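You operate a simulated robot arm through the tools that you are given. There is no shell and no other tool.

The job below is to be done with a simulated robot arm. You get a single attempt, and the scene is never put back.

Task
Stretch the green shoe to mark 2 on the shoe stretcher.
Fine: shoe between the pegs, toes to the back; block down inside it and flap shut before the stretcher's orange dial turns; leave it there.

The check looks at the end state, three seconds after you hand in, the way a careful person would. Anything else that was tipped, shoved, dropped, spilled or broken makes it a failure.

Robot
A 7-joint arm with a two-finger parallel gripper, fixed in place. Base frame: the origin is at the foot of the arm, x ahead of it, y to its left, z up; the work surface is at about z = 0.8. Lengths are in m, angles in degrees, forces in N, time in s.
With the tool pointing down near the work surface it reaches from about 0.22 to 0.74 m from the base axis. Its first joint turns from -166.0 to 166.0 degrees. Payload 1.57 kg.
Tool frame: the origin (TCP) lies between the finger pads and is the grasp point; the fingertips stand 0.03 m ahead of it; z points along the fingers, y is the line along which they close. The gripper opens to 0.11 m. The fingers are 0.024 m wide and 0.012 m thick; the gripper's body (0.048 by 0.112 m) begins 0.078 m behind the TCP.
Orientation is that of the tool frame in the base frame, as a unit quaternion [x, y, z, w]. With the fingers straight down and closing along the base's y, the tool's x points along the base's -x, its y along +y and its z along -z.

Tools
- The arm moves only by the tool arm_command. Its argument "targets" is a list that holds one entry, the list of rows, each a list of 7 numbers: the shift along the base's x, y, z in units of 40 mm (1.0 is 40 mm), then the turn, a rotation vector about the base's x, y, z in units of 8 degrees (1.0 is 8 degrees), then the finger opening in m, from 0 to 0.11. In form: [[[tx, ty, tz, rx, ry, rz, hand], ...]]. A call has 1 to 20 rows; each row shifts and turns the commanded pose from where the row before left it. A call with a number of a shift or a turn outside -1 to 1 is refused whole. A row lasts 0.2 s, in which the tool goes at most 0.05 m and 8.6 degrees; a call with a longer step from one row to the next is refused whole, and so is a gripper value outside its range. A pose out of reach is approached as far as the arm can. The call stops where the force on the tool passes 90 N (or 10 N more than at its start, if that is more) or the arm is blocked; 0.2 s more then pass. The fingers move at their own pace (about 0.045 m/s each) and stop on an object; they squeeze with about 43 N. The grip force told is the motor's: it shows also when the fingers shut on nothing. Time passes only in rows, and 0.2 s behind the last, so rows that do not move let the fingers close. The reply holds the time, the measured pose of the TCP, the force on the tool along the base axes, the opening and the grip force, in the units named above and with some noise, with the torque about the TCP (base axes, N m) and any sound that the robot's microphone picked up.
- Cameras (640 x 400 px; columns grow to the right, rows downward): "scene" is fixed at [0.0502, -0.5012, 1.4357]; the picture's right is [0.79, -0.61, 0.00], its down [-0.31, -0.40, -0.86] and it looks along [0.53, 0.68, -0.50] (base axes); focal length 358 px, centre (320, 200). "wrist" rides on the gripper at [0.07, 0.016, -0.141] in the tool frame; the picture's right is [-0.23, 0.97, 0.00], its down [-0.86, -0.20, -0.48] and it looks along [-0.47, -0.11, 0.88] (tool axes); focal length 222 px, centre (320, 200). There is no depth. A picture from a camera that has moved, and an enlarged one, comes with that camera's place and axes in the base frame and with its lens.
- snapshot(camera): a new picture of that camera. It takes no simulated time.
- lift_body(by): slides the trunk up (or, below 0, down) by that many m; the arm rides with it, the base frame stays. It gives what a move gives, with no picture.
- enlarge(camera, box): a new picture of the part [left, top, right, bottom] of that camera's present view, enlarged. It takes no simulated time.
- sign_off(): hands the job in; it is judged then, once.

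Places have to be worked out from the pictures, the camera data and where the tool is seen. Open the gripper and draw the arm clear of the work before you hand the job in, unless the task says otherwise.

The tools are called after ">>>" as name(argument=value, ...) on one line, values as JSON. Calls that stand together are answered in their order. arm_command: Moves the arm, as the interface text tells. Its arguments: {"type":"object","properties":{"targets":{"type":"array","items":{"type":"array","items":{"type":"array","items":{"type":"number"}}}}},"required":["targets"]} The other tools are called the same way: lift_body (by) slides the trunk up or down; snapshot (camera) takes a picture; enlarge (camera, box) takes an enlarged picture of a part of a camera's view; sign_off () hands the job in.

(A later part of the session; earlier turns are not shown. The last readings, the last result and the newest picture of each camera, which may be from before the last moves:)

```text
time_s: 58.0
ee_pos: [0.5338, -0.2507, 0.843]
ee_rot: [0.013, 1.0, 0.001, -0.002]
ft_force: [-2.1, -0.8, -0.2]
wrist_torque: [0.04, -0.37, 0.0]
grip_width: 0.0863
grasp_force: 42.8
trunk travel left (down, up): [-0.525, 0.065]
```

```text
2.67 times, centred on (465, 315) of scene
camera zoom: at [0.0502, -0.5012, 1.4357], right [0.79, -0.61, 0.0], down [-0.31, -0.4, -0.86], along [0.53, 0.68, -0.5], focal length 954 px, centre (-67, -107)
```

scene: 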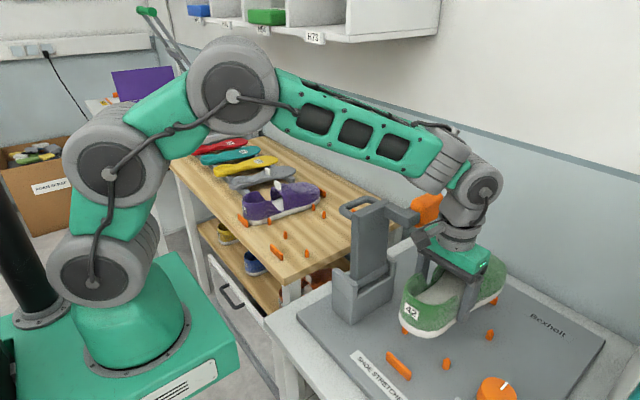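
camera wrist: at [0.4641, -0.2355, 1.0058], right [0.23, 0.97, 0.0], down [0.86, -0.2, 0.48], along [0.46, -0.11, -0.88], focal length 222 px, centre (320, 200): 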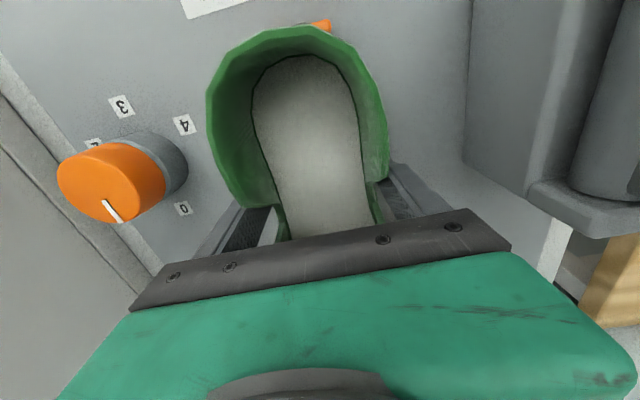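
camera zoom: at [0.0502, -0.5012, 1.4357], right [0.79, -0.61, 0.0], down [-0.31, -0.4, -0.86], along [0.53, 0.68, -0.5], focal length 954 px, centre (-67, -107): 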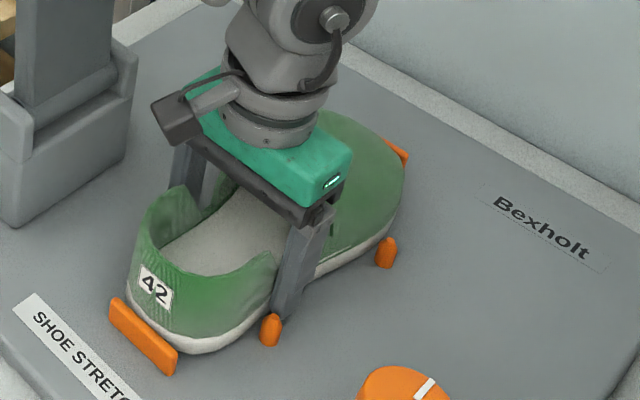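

The weight is nearly all supported now, with the contact toward the toe and a small -x push. I'll look at the toe end closely to see whether it has seated or is rubbing the toe bar.

>>> enlarge(camera="scene", box=[480, 270, 560, 330])

>>> enlarge(camera="scene", box=[420, 320, 500, 380])

```text
6.67 times, centred on (520, 300) of scene
camera zoom: at [0.0502, -0.5012, 1.4357], right [0.79, -0.61, 0.0], down [-0.31, -0.4, -0.86], along [0.53, 0.68, -0.5], focal length 2384 px, centre (-1013, -467)
```

zoom: 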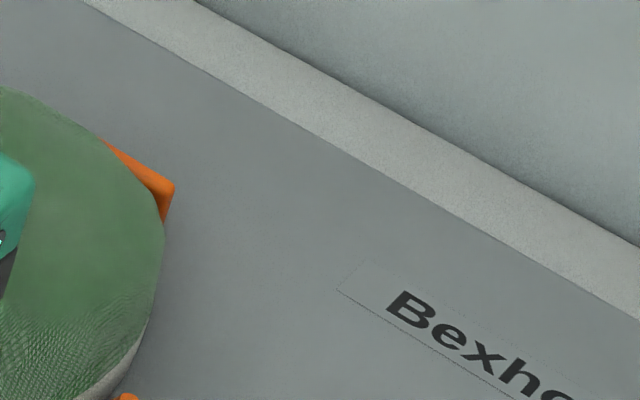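

```text
6.67 times, centred on (460, 350) of scene
camera zoom: at [0.0502, -0.5012, 1.4357], right [0.79, -0.61, 0.0], down [-0.31, -0.4, -0.86], along [0.53, 0.68, -0.5], focal length 2384 px, centre (-613, -800)
```

zoom: 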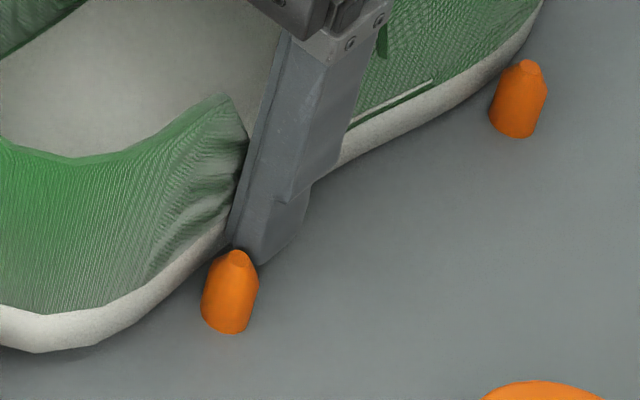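

>>> enlarge(camera="scene", box=[395, 330, 467, 384])

>>> enlarge(camera="wrist", box=[260, 0, 380, 90])

```text
7.41 times, centred on (431, 357) of scene
camera zoom: at [0.0502, -0.5012, 1.4357], right [0.79, -0.61, 0.0], down [-0.31, -0.4, -0.86], along [0.53, 0.68, -0.5], focal length 2649 px, centre (-502, -963)
```

zoom: 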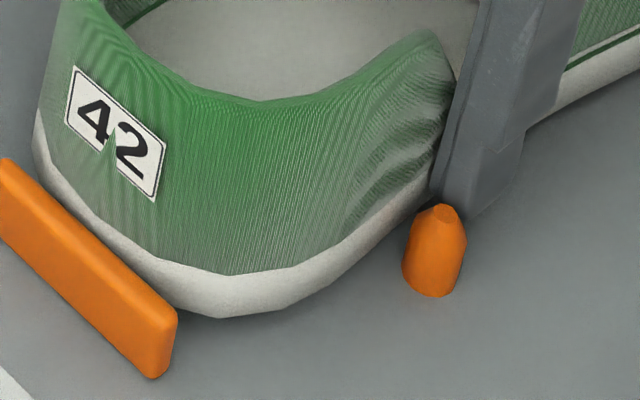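

```text
4.44 times, centred on (320, 45) of wrist
camera zoom: at [0.4643, -0.2339, 0.9832], right [0.25, 0.97, 0.0], down [0.85, -0.22, 0.48], along [0.46, -0.12, -0.88], focal length 987 px, centre (320, 889)
```

zoom: 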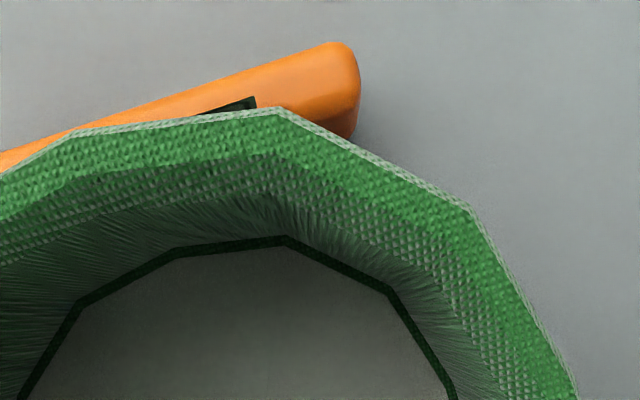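

The slight -x push suggests the toe is touching the toe bar, and the heel still has a gap. I'll shift the shoe 2 mm toward the heel bar and re-read the force.

>>> arm_command(targets=[[[-0.05, 0, 0, 0, 0, 0, 0.0], [0, 0, 0, 0, 0, 0, 0.0]]])

```text
time_s: 58.6
ee_pos: [0.5342, -0.2505, 0.8426]
ee_rot: [0.013, 1.0, 0.001, -0.001]
ft_force: [7.6, -1.8, -2.7]
wrist_torque: [-0.06, 0.02, 0.4]
grip_width: 0.0859
grasp_force: 42.5
trunk travel left (down, up): [-0.525, 0.065]
```

Now there's a +x push with torque pointing at the -y finger against the heel peg, so the finger is the limit on that side. I'll undo the shift and lower 2 mm to see whether the sole is already on the plate.

>>> arm_command(targets=[[[0.05, 0, 0, 0, 0, 0, 0.0], [0, 0, -0.04, 0, 0, 0, 0.0], [0, 0, 0, 0, 0, 0, 0.0]]])

```text
time_s: 59.4
ee_pos: [0.5334, -0.2505, 0.8419]
ee_rot: [0.013, 1.0, 0.002, 0.0]
ft_force: [-2.2, 1.0, 6.8]
wrist_torque: [0.04, -1.32, 0.38]
grip_width: 0.0859
grasp_force: 43.1
trunk travel left (down, up): [-0.525, 0.065]
```

The support builds up at about 0.155 m ahead, which fits the toe of the sole touching first with the shoe pitched about 1° toe-down. Only a few millimetres of heel drop remain, so I'll open the fingers gently here.

>>> arm_command(targets=[[[0, 0, 0, 0, 0, 0, 0.088], [0, 0, 0, 0, 0, 0, 0.092], [0, 0, 0, 0, 0, 0, 0.096], [0, 0, 0, 0, 0, 0, 0.1], [0, 0, 0, 0, 0, 0, 0.1]]])

>>> enlarge(camera="scene", box=[390, 240, 540, 390])

>>> snapshot(camera="wrist")

```text
time_s: 60.6
ee_pos: [0.5339, -0.25, 0.841]
ee_rot: [0.013, 1.0, 0.002, -0.002]
ft_force: [3.2, 6.9, -3.9]
wrist_torque: [0.4, -0.16, 0.05]
grip_width: 0.0942
grasp_force: 0.0
trunk travel left (down, up): [-0.525, 0.065]
```

```text
2.67 times, centred on (465, 315) of scene
camera zoom: at [0.0502, -0.5012, 1.4357], right [0.79, -0.61, 0.0], down [-0.31, -0.4, -0.86], along [0.53, 0.68, -0.5], focal length 954 px, centre (-67, -107)
```

zoom: 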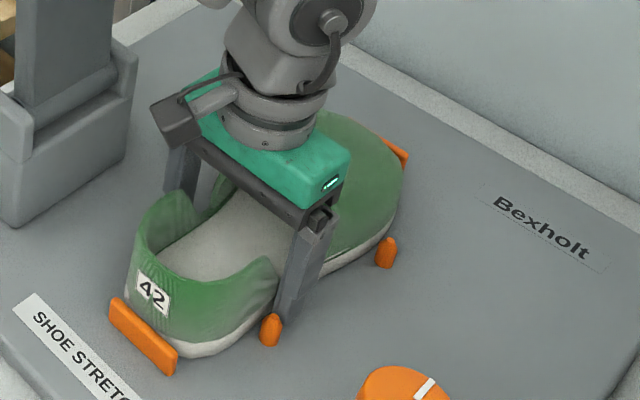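

```text
taken
camera wrist: at [0.4645, -0.2333, 0.9808], right [0.25, 0.97, 0.0], down [0.85, -0.22, 0.48], along [0.46, -0.12, -0.88], focal length 222 px, centre (320, 200)
```

wrist: 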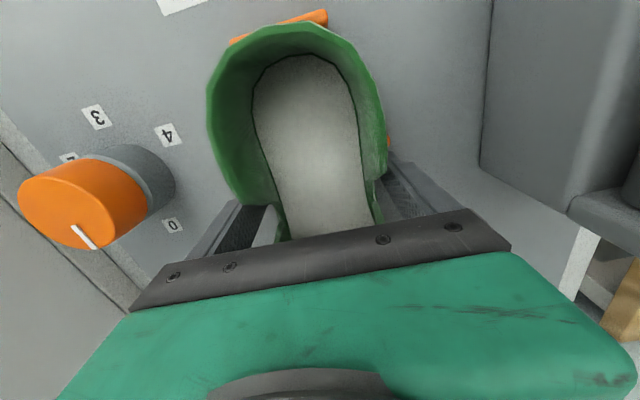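

The shoe is released, but the -y finger is opening against the heel peg (6.9 N). I'll ease the opening slightly, nudge +x, and lift straight up.

>>> arm_command(targets=[[[0.03, 0, 0, 0, 0, 0, 0.093], [0, 0, 0.1, 0, 0, 0, 0.093], [0, 0, 0.2, 0, 0, 0, 0.093], [0, 0, 0.3, 0, 0, 0, 0.094], [0, 0, 0.4, 0, 0, 0, 0.1], [0, 0, 0.5, 0, 0, 0, 0.11], [0, 0, 0.6, 0, 0, 0, 0.11], [0, 0, 0.6, 0, 0, 0, 0.11], [0, 0, 0, 0, 0, 0, 0.11]]])

>>> snapshot(camera="scene")

>>> snapshot(camera="wrist")

```text
time_s: 62.6
ee_pos: [0.5346, -0.2507, 0.9506]
ee_rot: [0.013, 1.0, 0.002, -0.001]
ft_force: [-0.4, -0.4, 1.1]
wrist_torque: [0.01, -0.01, 0.01]
grip_width: 0.11
grasp_force: 0.0
trunk travel left (down, up): [-0.525, 0.065]
```

```text
taken
```

scene: 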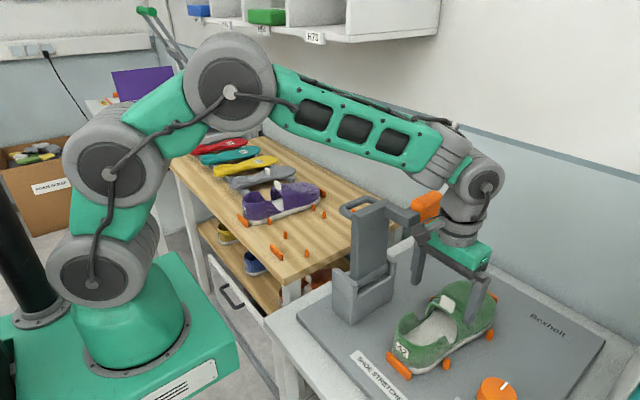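

```text
taken
camera wrist: at [0.4657, -0.2337, 1.0902], right [0.25, 0.97, 0.0], down [0.85, -0.22, 0.48], along [0.46, -0.12, -0.88], focal length 222 px, centre (320, 200)
```

wrist: 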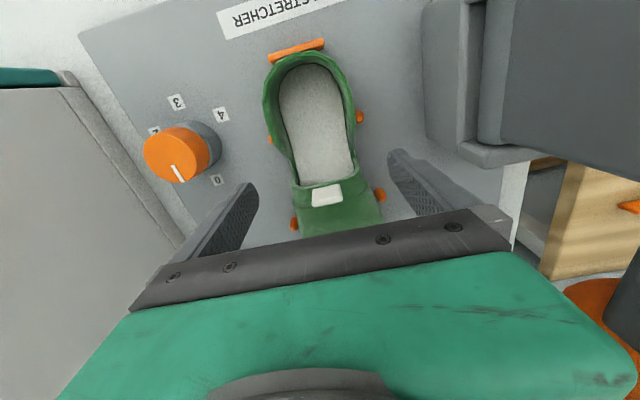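

The shoe is standing between the pegs. I'll raise the hand higher and enlarge both views to confirm it is fully seated between the two bars.

>>> arm_command(targets=[[[-0.3, 0, 0.6, 0, 0, 0.2, 0.11], [-0.5, 0, 0.8, 0, 0, 0, 0.11], [-0.6, 0, 0.9, 0, 0, 0, 0.11], [-0.6, 0, 0.9, 0, 0, 0, 0.11], [-0.5, 0, 0.9, 0, 0, 0, 0.11], [0, 0, 0.9, 0, 0, 0, 0.11], [0, 0, 0.6, 0, 0, 0, 0.11], [0, 0, 0, 0, 0, 0, 0.11]]])

>>> enlarge(camera="scene", box=[370, 260, 530, 390])

>>> snapshot(camera="wrist")

```text
time_s: 64.4
ee_pos: [0.4357, -0.2502, 1.1732]
ee_rot: [0.0, 1.0, 0.002, -0.001]
ft_force: [0.3, -0.3, -0.7]
wrist_torque: [0.0, 0.01, 0.0]
grip_width: 0.11
grasp_force: 0.1
trunk travel left (down, up): [-0.525, 0.065]
```

```text
3.08 times, centred on (450, 325) of scene
camera zoom: at [0.0502, -0.5012, 1.4357], right [0.79, -0.61, 0.0], down [-0.31, -0.4, -0.86], along [0.53, 0.68, -0.5], focal length 1100 px, centre (-80, -185)
```

zoom: 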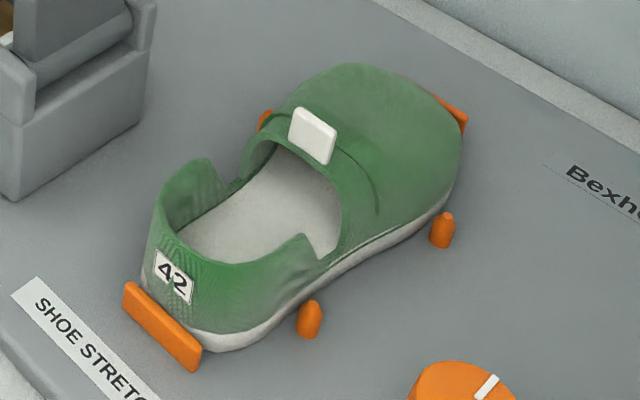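

```text
taken
camera wrist: at [0.3654, -0.2355, 1.314], right [0.23, 0.97, 0.0], down [0.86, -0.2, 0.48], along [0.46, -0.11, -0.88], focal length 222 px, centre (320, 200)
```

wrist: 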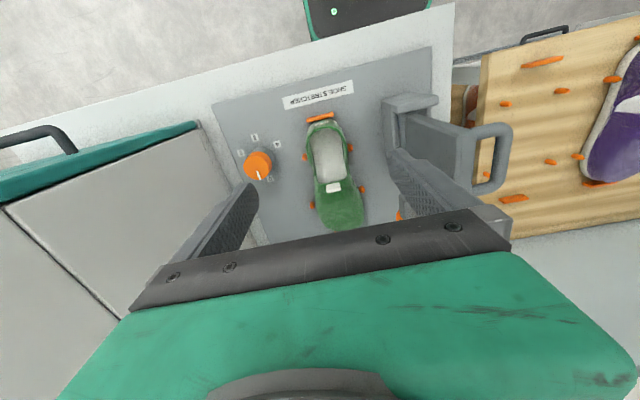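

The shoe is flat, between both bars and all four pegs, with toes to the back. Next is the flap, so I'll enlarge the handle in both views to place it accurately.

>>> enlarge(camera="wrist", box=[370, 80, 530, 220])

>>> enlarge(camera="scene", box=[320, 180, 460, 330])

```text
2.86 times, centred on (450, 150) of wrist
camera zoom: at [0.3654, -0.2355, 1.314], right [0.23, 0.97, 0.0], down [0.86, -0.2, 0.48], along [0.46, -0.11, -0.88], focal length 635 px, centre (-51, 343)
```

zoom: 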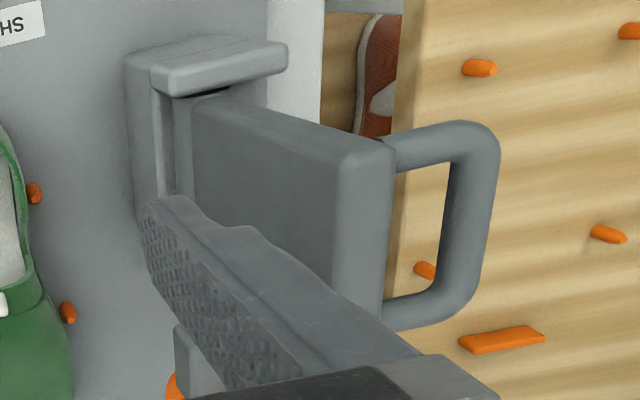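

```text
2.67 times, centred on (390, 255) of scene
camera zoom: at [0.0502, -0.5012, 1.4357], right [0.79, -0.61, 0.0], down [-0.31, -0.4, -0.86], along [0.53, 0.68, -0.5], focal length 954 px, centre (133, 53)
```

zoom: 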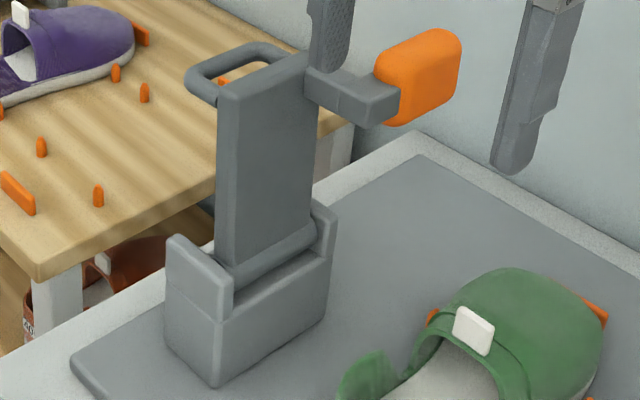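

From both views the handle's outer bar is centred near (0.50, -0.039, 1.054), about 18 mm thick with a ~25 mm gap to the flap plate, and the hinge axis runs along x near y≈-0.085, z≈0.893. I'll move above the handle with the fingers narrowed to about 31 mm.

>>> arm_command(targets=[[[0.2, 0.3, 0.4, 0, 0, 0, 0.08], [0.2, 0.7, 0.3, 0, 0, 0, 0.06], [0.2, 0.8, 0, 0, 0, 0, 0.04], [0.2, 0.8, 0, 0, 0, 0, 0.031], [0.2, 0.8, 0, 0, 0, 0, 0.031], [0.2, 0.8, 0, 0, 0, 0, 0.031], [0.2, 0.6, 0, 0, 0, 0, 0.031], [0.2, 0.3, -0.3, 0, 0, 0, 0.031], [0.08, 0, -0.6, 0, 0, 0, 0.031], [0, 0, -0.5, 0, 0, 0, 0.031], [0, 0, -0.3, 0, 0, 0, 0.031], [0, 0, 0, 0, 0, 0, 0.031]]])

>>> snapshot(camera="wrist")

>>> enlarge(camera="scene", box=[300, 80, 480, 260])

```text
time_s: 67.0
ee_pos: [0.5019, -0.0469, 1.133]
ee_rot: [-0.001, 1.0, 0.001, 0.0]
ft_force: [-0.1, -0.5, 0.4]
wrist_torque: [-0.01, 0.04, -0.03]
grip_width: 0.0311
grasp_force: 0.0
trunk travel left (down, up): [-0.525, 0.065]
```

```text
taken
camera wrist: at [0.4319, -0.0316, 1.2734], right [0.23, 0.97, 0.0], down [0.86, -0.2, 0.48], along [0.46, -0.11, -0.88], focal length 222 px, centre (320, 200)
```

wrist: 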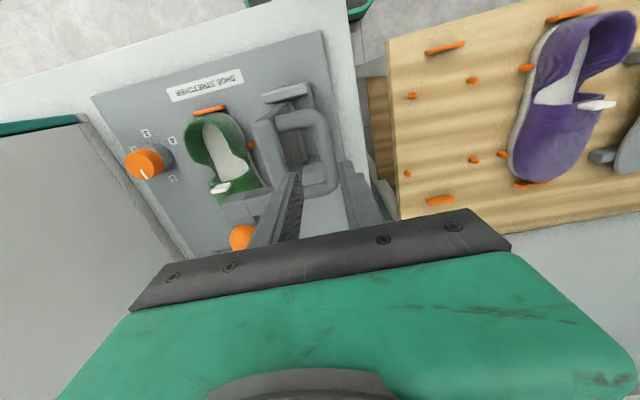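

```text
2.22 times, centred on (390, 170) of scene
camera zoom: at [0.0502, -0.5012, 1.4357], right [0.79, -0.61, 0.0], down [-0.31, -0.4, -0.86], along [0.53, 0.68, -0.5], focal length 795 px, centre (164, 267)
```

zoom: 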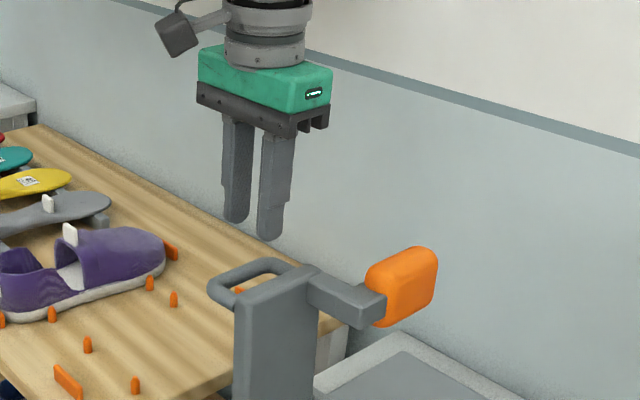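

>>> enlarge(camera="wrist", box=[220, 70, 400, 240])

>>> enlarge(camera="scene", box=[345, 150, 425, 230])

```text
2.35 times, centred on (310, 155) of wrist
camera zoom: at [0.4319, -0.0316, 1.2734], right [0.23, 0.97, 0.0], down [0.86, -0.2, 0.48], along [0.46, -0.11, -0.88], focal length 523 px, centre (344, 306)
```

zoom: 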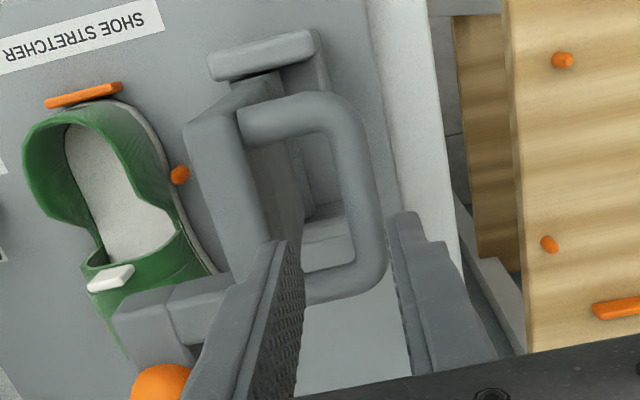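

```text
5.00 times, centred on (385, 190) of scene
camera zoom: at [0.0502, -0.5012, 1.4357], right [0.79, -0.61, 0.0], down [-0.31, -0.4, -0.86], along [0.53, 0.68, -0.5], focal length 1788 px, centre (-5, 250)
```

zoom: 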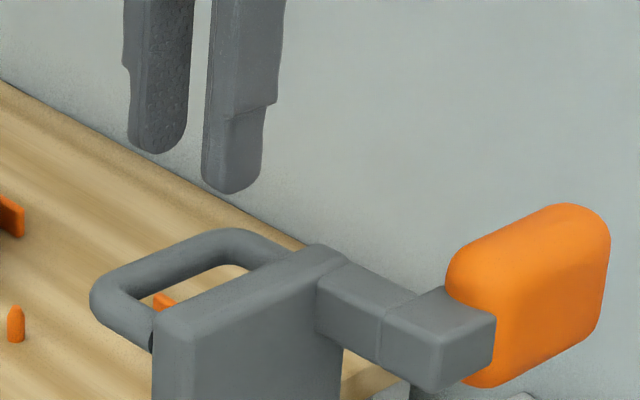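

My predicted bar position (0.50, -0.039, 1.054) lands on the bar in both views. I'll shift 8 mm in +y and lower so the fingers straddle the bar, one of them inside the loop.

>>> arm_command(targets=[[[0, 0.2, 0, 0, 0, 0, 0.031], [0, 0, -0.4, 0, 0, 0, 0.031], [0, 0, -0.5, 0, 0, 0, 0.031], [0, 0, -0.45, 0, 0, 0, 0.031], [0, 0, -0.3, 0, 0, 0, 0.031], [0, 0, 0, 0, 0, 0, 0.031]]])

>>> enlarge(camera="wrist", box=[220, 70, 400, 240])

>>> enlarge(camera="scene", box=[325, 150, 445, 240])

```text
time_s: 68.4
ee_pos: [0.5023, -0.0391, 1.0676]
ee_rot: [0.0, 1.0, 0.001, -0.001]
ft_force: [-0.8, 0.3, -0.1]
wrist_torque: [-0.01, 0.02, 0.01]
grip_width: 0.0308
grasp_force: 0.0
trunk travel left (down, up): [-0.525, 0.065]
```

```text
2.35 times, centred on (310, 155) of wrist
camera zoom: at [0.4321, -0.0233, 1.2074], right [0.23, 0.97, 0.0], down [0.86, -0.2, 0.48], along [0.46, -0.11, -0.88], focal length 523 px, centre (344, 306)
```

zoom: 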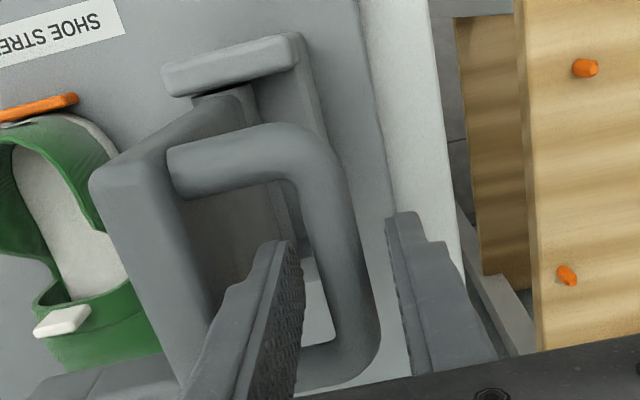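

```text
4.44 times, centred on (385, 195) of scene
camera zoom: at [0.0502, -0.5012, 1.4357], right [0.79, -0.61, 0.0], down [-0.31, -0.4, -0.86], along [0.53, 0.68, -0.5], focal length 1589 px, centre (31, 222)
```

zoom: 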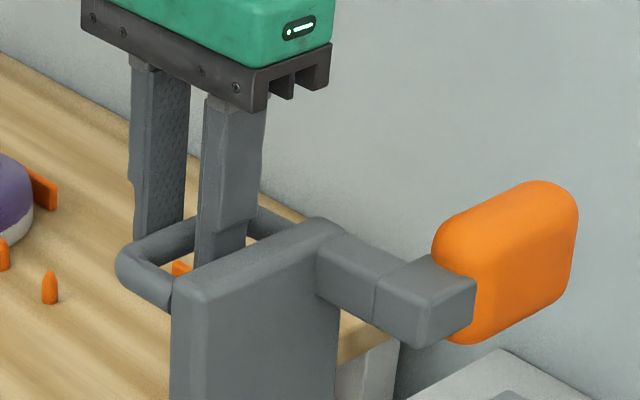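

The fingers straddle the bar with one inside the loop and no contact. I'll narrow to a loose hold on the bar and start swinging the flap along its arc, checking forces after the first 20°.

>>> arm_command(targets=[[[0, 0, 0, 0, 0, 0, 0.021], [0, 0, 0, 0, 0, 0, 0.021], [0, -0.18, 0.04, 0, 0, 0, 0.021], [0, -0.18, 0.04, 0, 0, 0, 0.021], [0, -0.36, 0.055, 0, 0, 0, 0.021], [0, -0.36, 0.02, 0, 0, 0, 0.021], [0, -0.36, -0.01, 0, 0, 0, 0.021], [0, 0, 0, 0, 0, 0, 0.021]]])

>>> snapshot(camera="scene")

>>> enlarge(camera="scene", box=[325, 150, 485, 310])

```text
time_s: 70.2
ee_pos: [0.5011, -0.0966, 1.0723]
ee_rot: [-0.001, 1.0, 0.002, -0.001]
ft_force: [0.1, 0.1, -0.4]
wrist_torque: [0.0, -0.01, -0.02]
grip_width: 0.0213
grasp_force: 0.1
trunk travel left (down, up): [-0.525, 0.065]
```

```text
taken
```

scene: 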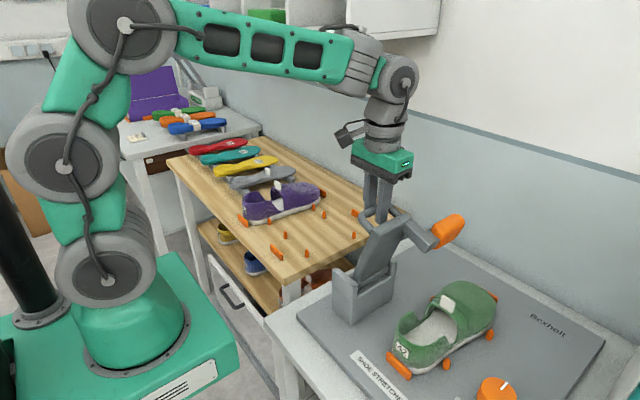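

```text
2.50 times, centred on (405, 230) of scene
camera zoom: at [0.0502, -0.5012, 1.4357], right [0.79, -0.61, 0.0], down [-0.31, -0.4, -0.86], along [0.53, 0.68, -0.5], focal length 894 px, centre (108, 125)
```

zoom: 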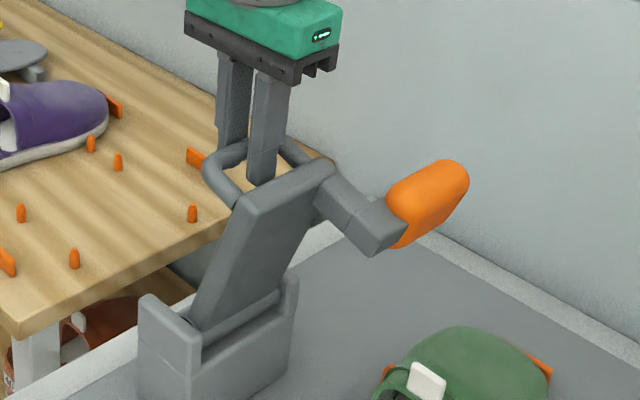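

The flap follows with almost no force and is leaning about 20°. I'll continue the arc to about 50°.

>>> arm_command(targets=[[[0, -0.18, -0.02, 0, 0, 0, 0.021], [0, -0.36, -0.055, 0, 0, 0, 0.021], [0, -0.355, -0.09, 0, 0, 0, 0.021], [0, -0.34, -0.12, 0, 0, 0, 0.021], [0, -0.33, -0.15, 0, 0, 0, 0.021], [0, -0.32, -0.175, 0, 0, 0, 0.021], [0, -0.15, -0.095, 0, 0, 0, 0.021], [0, 0, 0, 0, 0, 0, 0.021]]])

>>> enlarge(camera="scene", box=[325, 180, 525, 380])

>>> snapshot(camera="wrist")

```text
time_s: 72.0
ee_pos: [0.5023, -0.178, 1.0447]
ee_rot: [-0.001, 1.0, 0.002, 0.0]
ft_force: [0.5, 0.1, -0.1]
wrist_torque: [-0.02, 0.0, 0.0]
grip_width: 0.0209
grasp_force: 0.0
trunk travel left (down, up): [-0.525, 0.065]
```

```text
2.00 times, centred on (425, 280) of scene
camera zoom: at [0.0502, -0.5012, 1.4357], right [0.79, -0.61, 0.0], down [-0.31, -0.4, -0.86], along [0.53, 0.68, -0.5], focal length 715 px, centre (110, 40)
```

zoom: 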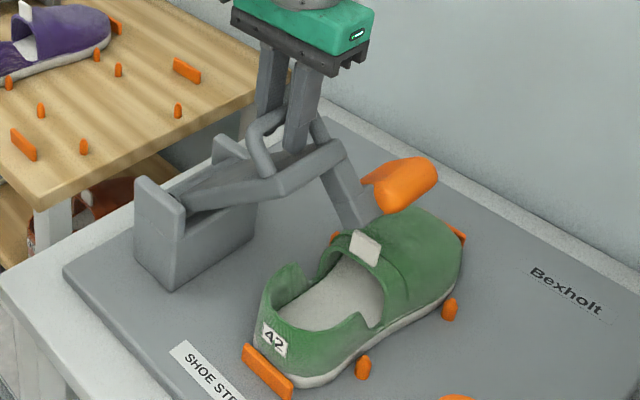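

```text
taken
camera wrist: at [0.4318, -0.1625, 1.1853], right [0.23, 0.97, 0.0], down [0.86, -0.2, 0.48], along [0.46, -0.11, -0.88], focal length 222 px, centre (320, 200)
```

wrist: 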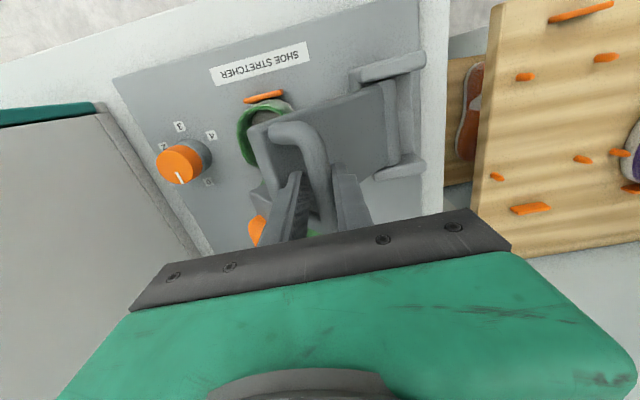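

The flap holds its own position at about 50° and the block is above the vamp. I'll continue in smaller steps and watch the force as the block comes down.

>>> arm_command(targets=[[[0, -0.145, -0.105, 0, 0, 0, 0.021], [0, -0.145, -0.11, 0, 0, 0, 0.021], [0, -0.135, -0.12, 0, 0, 0, 0.021], [0, 0, 0, 0, 0, 0, 0.021]]])

>>> enlarge(camera="scene", box=[395, 230, 525, 360])

```text
time_s: 73.0
ee_pos: [0.502, -0.1956, 1.031]
ee_rot: [-0.001, 1.0, 0.002, -0.001]
ft_force: [0.1, -0.7, -0.1]
wrist_torque: [0.02, 0.01, -0.03]
grip_width: 0.0209
grasp_force: 0.1
trunk travel left (down, up): [-0.525, 0.065]
```

```text
3.08 times, centred on (460, 295) of scene
camera zoom: at [0.0502, -0.5012, 1.4357], right [0.79, -0.61, 0.0], down [-0.31, -0.4, -0.86], along [0.53, 0.68, -0.5], focal length 1100 px, centre (-111, -92)
```

zoom: 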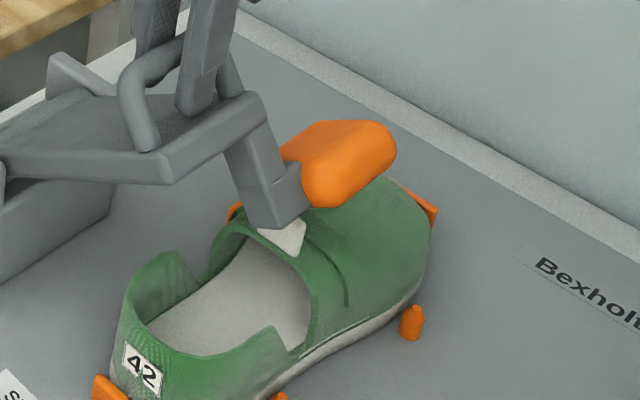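

The block is now just above the vamp with the arm descending behind the tab. I'll take two small steps and read the force.

>>> arm_command(targets=[[[0, -0.13, -0.125, 0, 0, 0, 0.021], [0, -0.12, -0.13, 0, 0, 0, 0.021], [0, 0, 0, 0, 0, 0, 0.021]]])

>>> enlarge(camera="scene", box=[395, 230, 525, 360])

```text
time_s: 73.8
ee_pos: [0.502, -0.202, 1.0239]
ee_rot: [-0.003, 1.0, 0.0, 0.001]
ft_force: [-1.5, 28.3, 27.2]
wrist_torque: [0.04, 0.11, -0.17]
grip_width: 0.021
grasp_force: 0.0
trunk travel left (down, up): [-0.525, 0.065]
```

```text
3.08 times, centred on (460, 295) of scene
camera zoom: at [0.0502, -0.5012, 1.4357], right [0.79, -0.61, 0.0], down [-0.31, -0.4, -0.86], along [0.53, 0.68, -0.5], focal length 1100 px, centre (-111, -92)
```

zoom: 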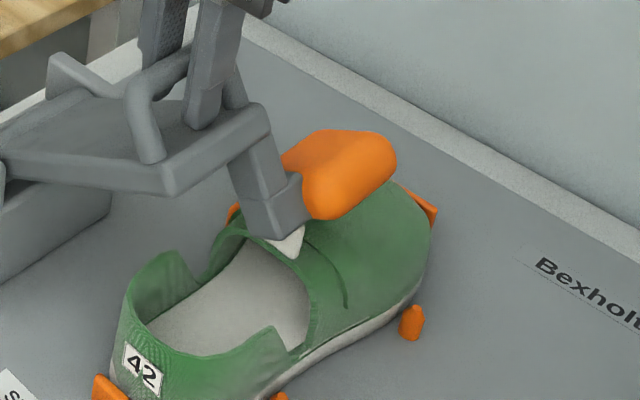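

The force jumped to about 39 N as the block met the closed vamp, so the vamp is solid and has to be opened first. I'll swing the flap back up along the same arc.

>>> arm_command(targets=[[[0, 0.12, 0.13, 0, 0, 0, 0.021], [0, 0.13, 0.125, 0, 0, 0, 0.021], [0, 0.135, 0.12, 0, 0, 0, 0.021], [0, 0.145, 0.11, 0, 0, 0, 0.021], [0, 0.145, 0.105, 0, 0, 0, 0.021], [0, 0.15, 0.095, 0, 0, 0, 0.021], [0, 0.32, 0.175, 0, 0, 0, 0.021], [0, 0.33, 0.15, 0, 0, 0, 0.021], [0, 0.34, 0.12, 0, 0, 0, 0.021], [0, 0.355, 0.09, 0, 0, 0, 0.021], [0, 0.36, 0.055, 0, 0, 0, 0.021], [0, 0.18, 0.02, 0, 0, 0, 0.021], [0, 0.36, 0.01, 0, 0, 0, 0.021], [0, 0.36, -0.02, 0, 0, 0, 0.021], [0, 0.36, -0.055, 0, 0, 0, 0.021], [0, 0.18, -0.04, 0, 0, 0, 0.021], [0, 0.18, -0.04, 0, 0, 0, 0.021], [0, 0, 0, 0, 0, 0, 0.021]]])

>>> snapshot(camera="scene")

>>> enlarge(camera="scene", box=[370, 260, 530, 390])

```text
time_s: 77.6
ee_pos: [0.5017, -0.0383, 1.0673]
ee_rot: [-0.001, 1.0, 0.001, -0.001]
ft_force: [0.0, 0.0, -0.3]
wrist_torque: [0.05, -0.02, 0.01]
grip_width: 0.0207
grasp_force: 0.2
trunk travel left (down, up): [-0.525, 0.065]
```

```text
taken
```

scene: 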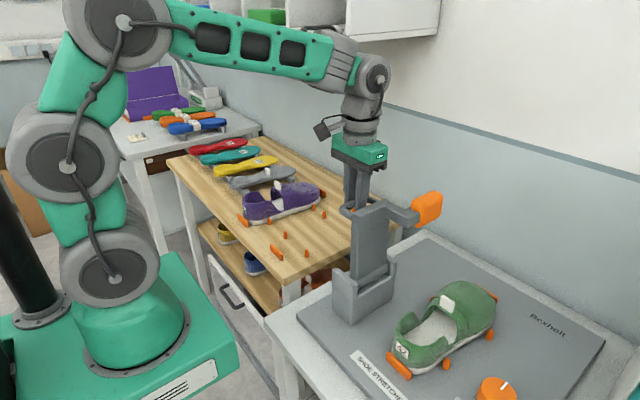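

```text
3.08 times, centred on (450, 325) of scene
camera zoom: at [0.0502, -0.5012, 1.4357], right [0.79, -0.61, 0.0], down [-0.31, -0.4, -0.86], along [0.53, 0.68, -0.5], focal length 1100 px, centre (-80, -185)
```

zoom: 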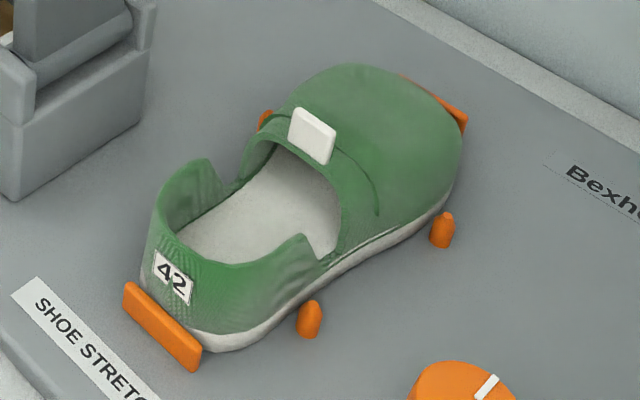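

The flap is back upright and the shoe hasn't moved. My plan is to pinch the tab by its side edges (closing along y) so the vamp can pivot between the pads, and swing it open past vertical about its toe hinge. First I'll leave the handle and go above the shoe.

>>> arm_command(targets=[[[0, 0, 0, 0, 0, 0, 0.031], [0, 0, 0.3, 0, 0, 0, 0.031], [0, 0, 0.7, 0, 0, 0, 0.031], [0, 0, 0.9, 0, 0, 0, 0.031], [0, 0, 0.9, 0, 0, 0, 0.031], [0, -0.5, 0.6, 0, 0, 0, 0.05], [0, -0.8, 0, 0, 0, 0, 0.055], [0, -0.9, 0, 0, 0, 0, 0.055], [0, -0.9, 0, 0, 0, 0, 0.055], [0, -0.9, 0, 0, 0, 0, 0.055], [0, -0.8, 0, 0, 0, 0, 0.055], [0, -0.47, 0, 0, 0, 0, 0.055], [-0.2, 0, -0.5, 0, 0, 0, 0.055], [-0.2, 0, -0.7, 0, 0, 0, 0.055], [-0.1, 0, -0.7, 0, 0, 0, 0.055], [0, 0, -0.5, 0, 0, 0, 0.055], [0, 0, 0, 0, 0, 0, 0.055]]])

>>> snapshot(camera="wrist")

>>> snapshot(camera="scene")

```text
time_s: 81.2
ee_pos: [0.4812, -0.2483, 1.1074]
ee_rot: [0.0, 1.0, 0.002, 0.0]
ft_force: [1.0, 0.2, -0.6]
wrist_torque: [0.0, 0.0, 0.04]
grip_width: 0.0549
grasp_force: 0.1
trunk travel left (down, up): [-0.525, 0.065]
```

```text
taken
camera wrist: at [0.4118, -0.2334, 1.2483], right [0.23, 0.97, 0.0], down [0.86, -0.2, 0.48], along [0.46, -0.11, -0.88], focal length 222 px, centre (320, 200)
```

wrist: 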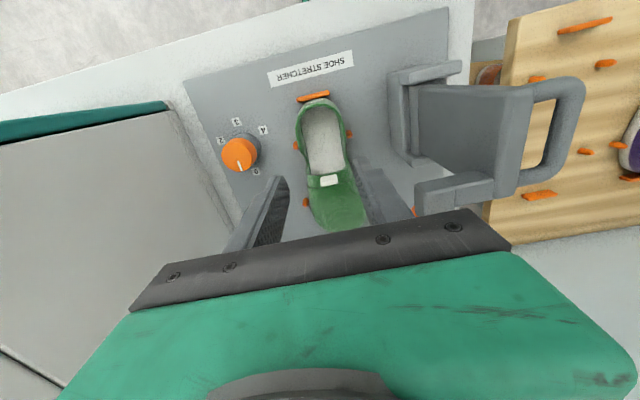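

```text
taken
```

scene: 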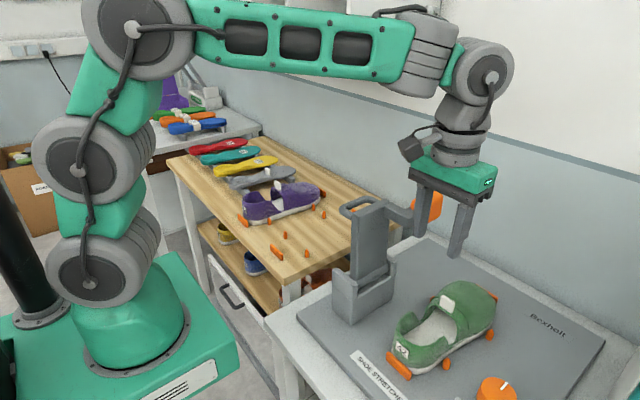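

>>> enlarge(camera="wrist", box=[280, 80, 380, 240])

>>> enlarge(camera="scene", box=[410, 275, 510, 350])

```text
2.50 times, centred on (330, 160) of wrist
camera zoom: at [0.4118, -0.2334, 1.2483], right [0.23, 0.97, 0.0], down [0.86, -0.2, 0.48], along [0.46, -0.11, -0.88], focal length 555 px, centre (295, 300)
```

zoom: 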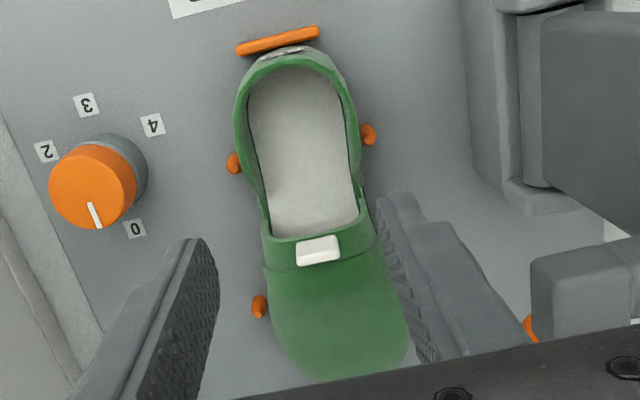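

```text
5.33 times, centred on (460, 312) of scene
camera zoom: at [0.0502, -0.5012, 1.4357], right [0.79, -0.61, 0.0], down [-0.31, -0.4, -0.86], along [0.53, 0.68, -0.5], focal length 1907 px, centre (-427, -400)
```

zoom: 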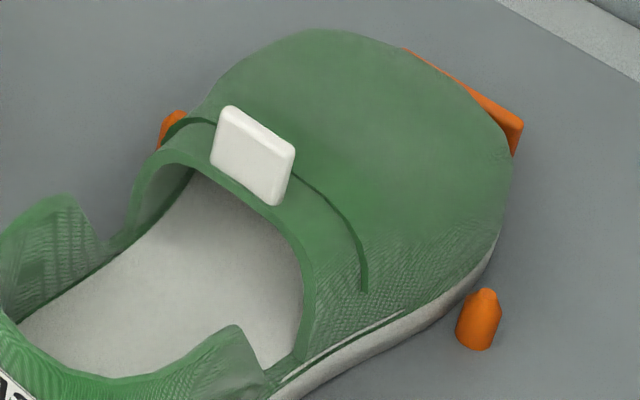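

The tab is centred near (0.565, -0.253, 0.896) on the stretcher. I'll pitch the tool about 35° so the fingers point forward and down, then check the pose.

>>> arm_command(targets=[[[0.2, -0.06, 0, 0, -0.875, 0, 0.055], [0.2, -0.06, 0, 0, -0.875, 0, 0.055], [0.2, 0, 0, 0, -0.875, 0, 0.055], [0.2, 0, 0, 0, -0.875, 0, 0.055], [0.2, 0, 0, 0, -0.875, 0, 0.055], [0, 0, 0, 0, 0, 0, 0.055]]])

>>> snapshot(camera="wrist")

>>> snapshot(camera="scene")

```text
time_s: 82.6
ee_pos: [0.5226, -0.254, 1.1075]
ee_rot: [0.0, 0.954, 0.001, 0.301]
ft_force: [-0.4, -0.1, 0.1]
wrist_torque: [-0.01, 0.03, 0.01]
grip_width: 0.0549
grasp_force: 0.0
trunk travel left (down, up): [-0.525, 0.065]
```

```text
taken
camera wrist: at [0.3829, -0.239, 1.1818], right [0.18, 0.97, 0.13], down [0.43, -0.2, 0.88], along [0.89, -0.11, -0.45], focal length 222 px, centre (320, 200)
```

wrist: 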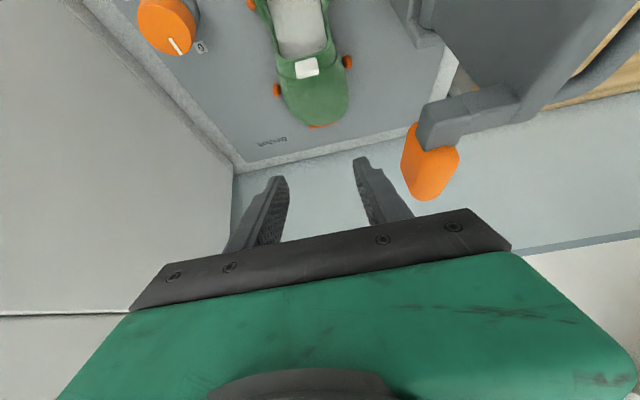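

```text
taken
```

scene: 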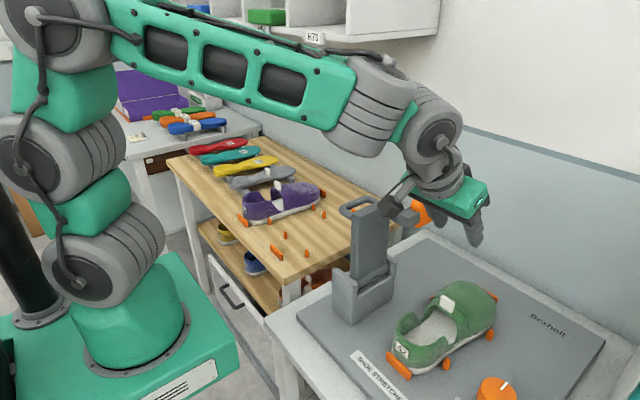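

The pitch is 35° as intended. I'll descend to about 5 cm above the tab and check alignment.

>>> arm_command(targets=[[[0.1, 0, -0.4, 0, 0, 0, 0.055], [0.15, 0.02, -0.7, 0, 0, 0, 0.055], [0.15, 0, -0.8, 0, 0, 0, 0.055], [0.15, 0, -0.8, 0, 0, 0, 0.055], [0.15, 0, -0.7, 0, 0, 0, 0.055], [0.1, 0, -0.27, 0, 0, 0, 0.055], [0, 0, 0, 0, 0, 0, 0.055]]])

>>> snapshot(camera="wrist")

>>> enlarge(camera="scene", box=[380, 200, 530, 350])

```text
time_s: 84.2
ee_pos: [0.5538, -0.2547, 0.9599]
ee_rot: [-0.002, 0.954, 0.001, 0.299]
ft_force: [0.3, 0.2, -0.3]
wrist_torque: [0.0, 0.0, 0.02]
grip_width: 0.055
grasp_force: 0.1
trunk travel left (down, up): [-0.525, 0.065]
```

```text
taken
camera wrist: at [0.4155, -0.2385, 1.0355], right [0.18, 0.97, 0.13], down [0.43, -0.2, 0.88], along [0.88, -0.11, -0.45], focal length 222 px, centre (320, 200)
```

wrist: 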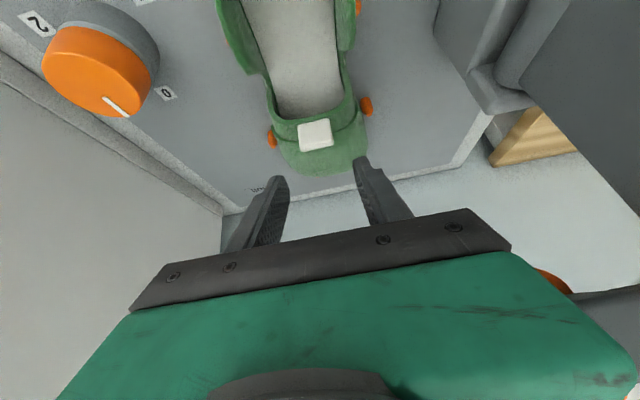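

```text
2.67 times, centred on (455, 275) of scene
camera zoom: at [0.0502, -0.5012, 1.4357], right [0.79, -0.61, 0.0], down [-0.31, -0.4, -0.86], along [0.53, 0.68, -0.5], focal length 954 px, centre (-40, 0)
```

zoom: 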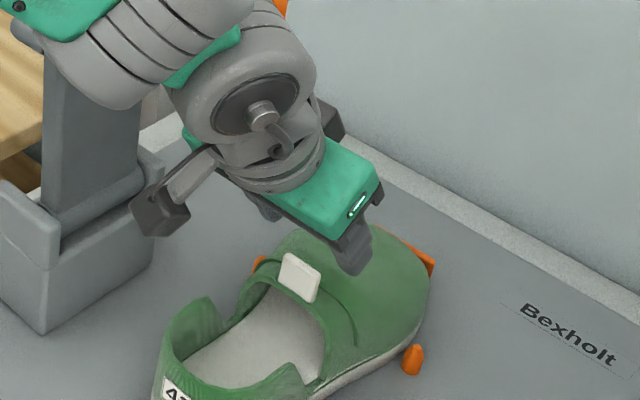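

The tab checks out at (0.565, -0.253, 0.895), nearly centred between the fingers. Lowering the last 5 cm to straddle it.

>>> arm_command(targets=[[[0.02, 0.04, -0.4, 0, 0, 0, 0.055], [0, 0, -0.4, 0, 0, 0, 0.055], [0, 0, -0.3, 0, 0, 0, 0.055], [0, 0, -0.13, 0, 0, 0, 0.055], [0, 0, 0, 0, 0, 0, 0.055]]])

>>> snapshot(camera="wrist")

>>> enlarge(camera="scene", box=[400, 240, 520, 345])

```text
time_s: 85.4
ee_pos: [0.5549, -0.2519, 0.9108]
ee_rot: [-0.001, 0.954, 0.001, 0.3]
ft_force: [0.2, -0.6, -0.2]
wrist_torque: [0.0, 0.01, 0.0]
grip_width: 0.0549
grasp_force: 0.2
trunk travel left (down, up): [-0.525, 0.065]
```

```text
taken
camera wrist: at [0.4164, -0.2366, 0.9859], right [0.18, 0.97, 0.13], down [0.43, -0.2, 0.88], along [0.88, -0.11, -0.45], focal length 222 px, centre (320, 200)
```

wrist: 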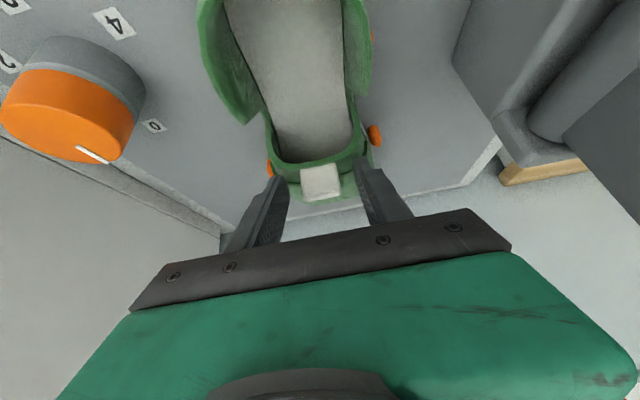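

```text
3.81 times, centred on (460, 292) of scene
camera zoom: at [0.0502, -0.5012, 1.4357], right [0.79, -0.61, 0.0], down [-0.31, -0.4, -0.86], along [0.53, 0.68, -0.5], focal length 1362 px, centre (-213, -152)
```

zoom: 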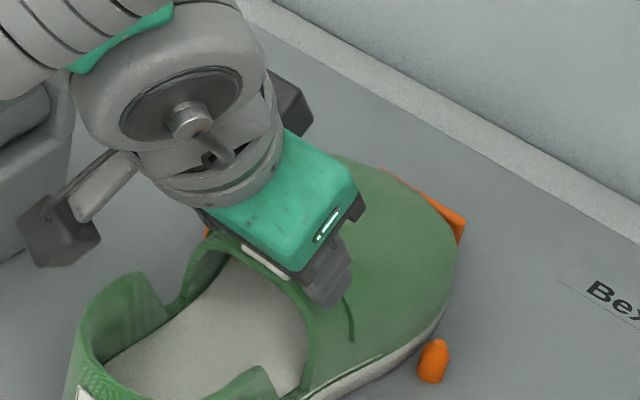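

The tab sits between the fingertips without contact. Closing on its side edges.

>>> arm_command(targets=[[[0, 0, 0, 0, 0, 0, 0.04], [0, 0, 0, 0, 0, 0, 0.03], [0, 0, 0, 0, 0, 0, 0.0], [0, 0, 0, 0, 0, 0, 0.0], [0, 0, 0, 0, 0, 0, 0.0]]])

>>> snapshot(camera="wrist")

```text
time_s: 86.6
ee_pos: [0.5557, -0.2511, 0.9117]
ee_rot: [-0.002, 0.954, 0.001, 0.301]
ft_force: [3.9, 7.2, 9.9]
wrist_torque: [1.34, -0.25, -0.04]
grip_width: 0.0361
grasp_force: 39.7
trunk travel left (down, up): [-0.525, 0.065]
```

```text
taken
camera wrist: at [0.4165, -0.2361, 0.9869], right [0.18, 0.97, 0.13], down [0.43, -0.2, 0.88], along [0.89, -0.11, -0.45], focal length 222 px, centre (320, 200)
```

wrist: 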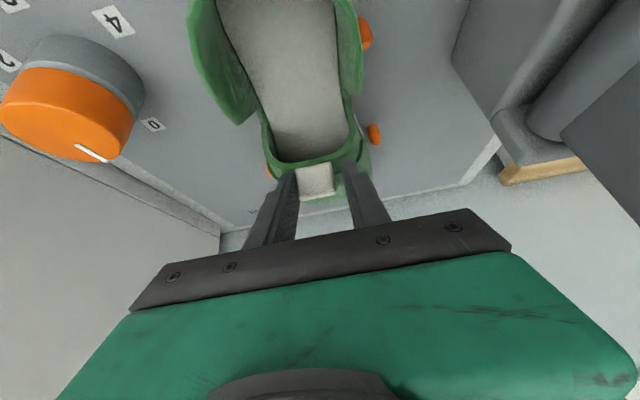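

>>> enlarge(camera="scene", box=[370, 250, 530, 390])

>>> enlarge(camera="wrist", box=[240, 120, 400, 240])

```text
2.86 times, centred on (450, 320) of scene
camera zoom: at [0.0502, -0.5012, 1.4357], right [0.79, -0.61, 0.0], down [-0.31, -0.4, -0.86], along [0.53, 0.68, -0.5], focal length 1022 px, centre (-51, -143)
```

zoom: 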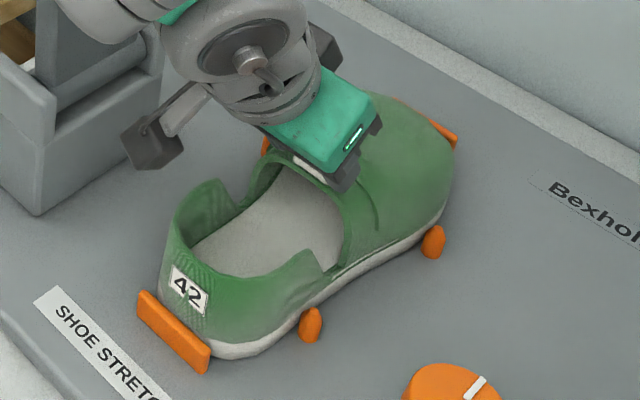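

```text
3.33 times, centred on (320, 180) of wrist
camera zoom: at [0.4165, -0.2361, 0.9869], right [0.18, 0.97, 0.13], down [0.43, -0.2, 0.88], along [0.89, -0.11, -0.45], focal length 740 px, centre (320, 267)
```

zoom: 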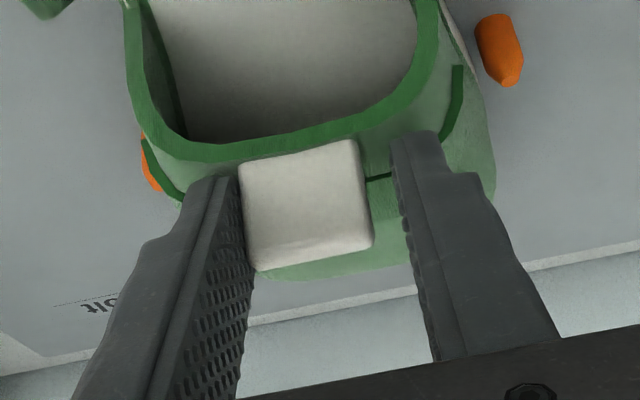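

The -y finger is on the tab, but the +y fingertip is pressing on the vamp's curve instead of the tab edge. I'll open, raise about 6 mm, and close again.

>>> arm_command(targets=[[[0, 0, 0, 0, 0, 0, 0.05], [0, 0, 0, 0, 0, 0, 0.05], [0, -0.02, 0.16, 0, 0, 0, 0.05], [0, 0, 0, 0, 0, 0, 0.05]]])

>>> enlarge(camera="wrist", box=[240, 100, 400, 240])

>>> enlarge(camera="scene", box=[370, 250, 530, 390])

```text
time_s: 87.6
ee_pos: [0.5529, -0.2524, 0.9163]
ee_rot: [-0.002, 0.954, 0.002, 0.299]
ft_force: [-0.5, 0.5, 0.2]
wrist_torque: [0.0, -0.01, 0.03]
grip_width: 0.0498
grasp_force: 0.0
trunk travel left (down, up): [-0.525, 0.065]
```

```text
2.86 times, centred on (320, 170) of wrist
camera zoom: at [0.4162, -0.2375, 0.9923], right [0.18, 0.97, 0.13], down [0.43, -0.2, 0.88], along [0.88, -0.11, -0.46], focal length 635 px, centre (320, 286)
```

zoom: 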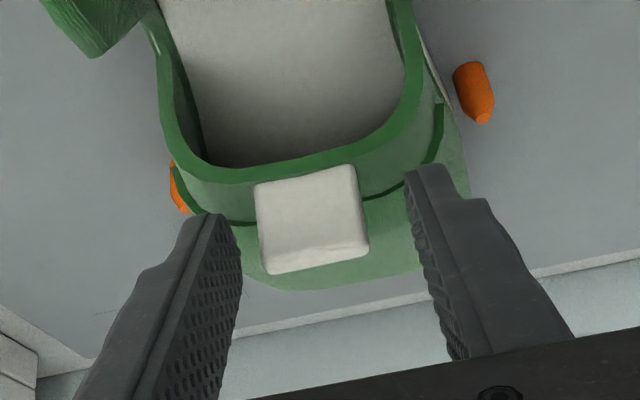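

```text
2.86 times, centred on (450, 320) of scene
camera zoom: at [0.0502, -0.5012, 1.4357], right [0.79, -0.61, 0.0], down [-0.31, -0.4, -0.86], along [0.53, 0.68, -0.5], focal length 1022 px, centre (-51, -143)
```

zoom: 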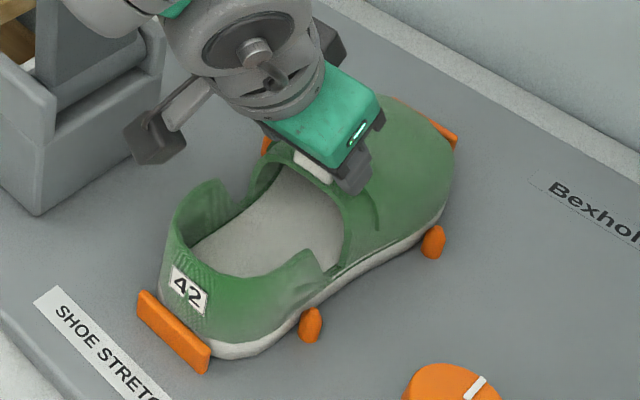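

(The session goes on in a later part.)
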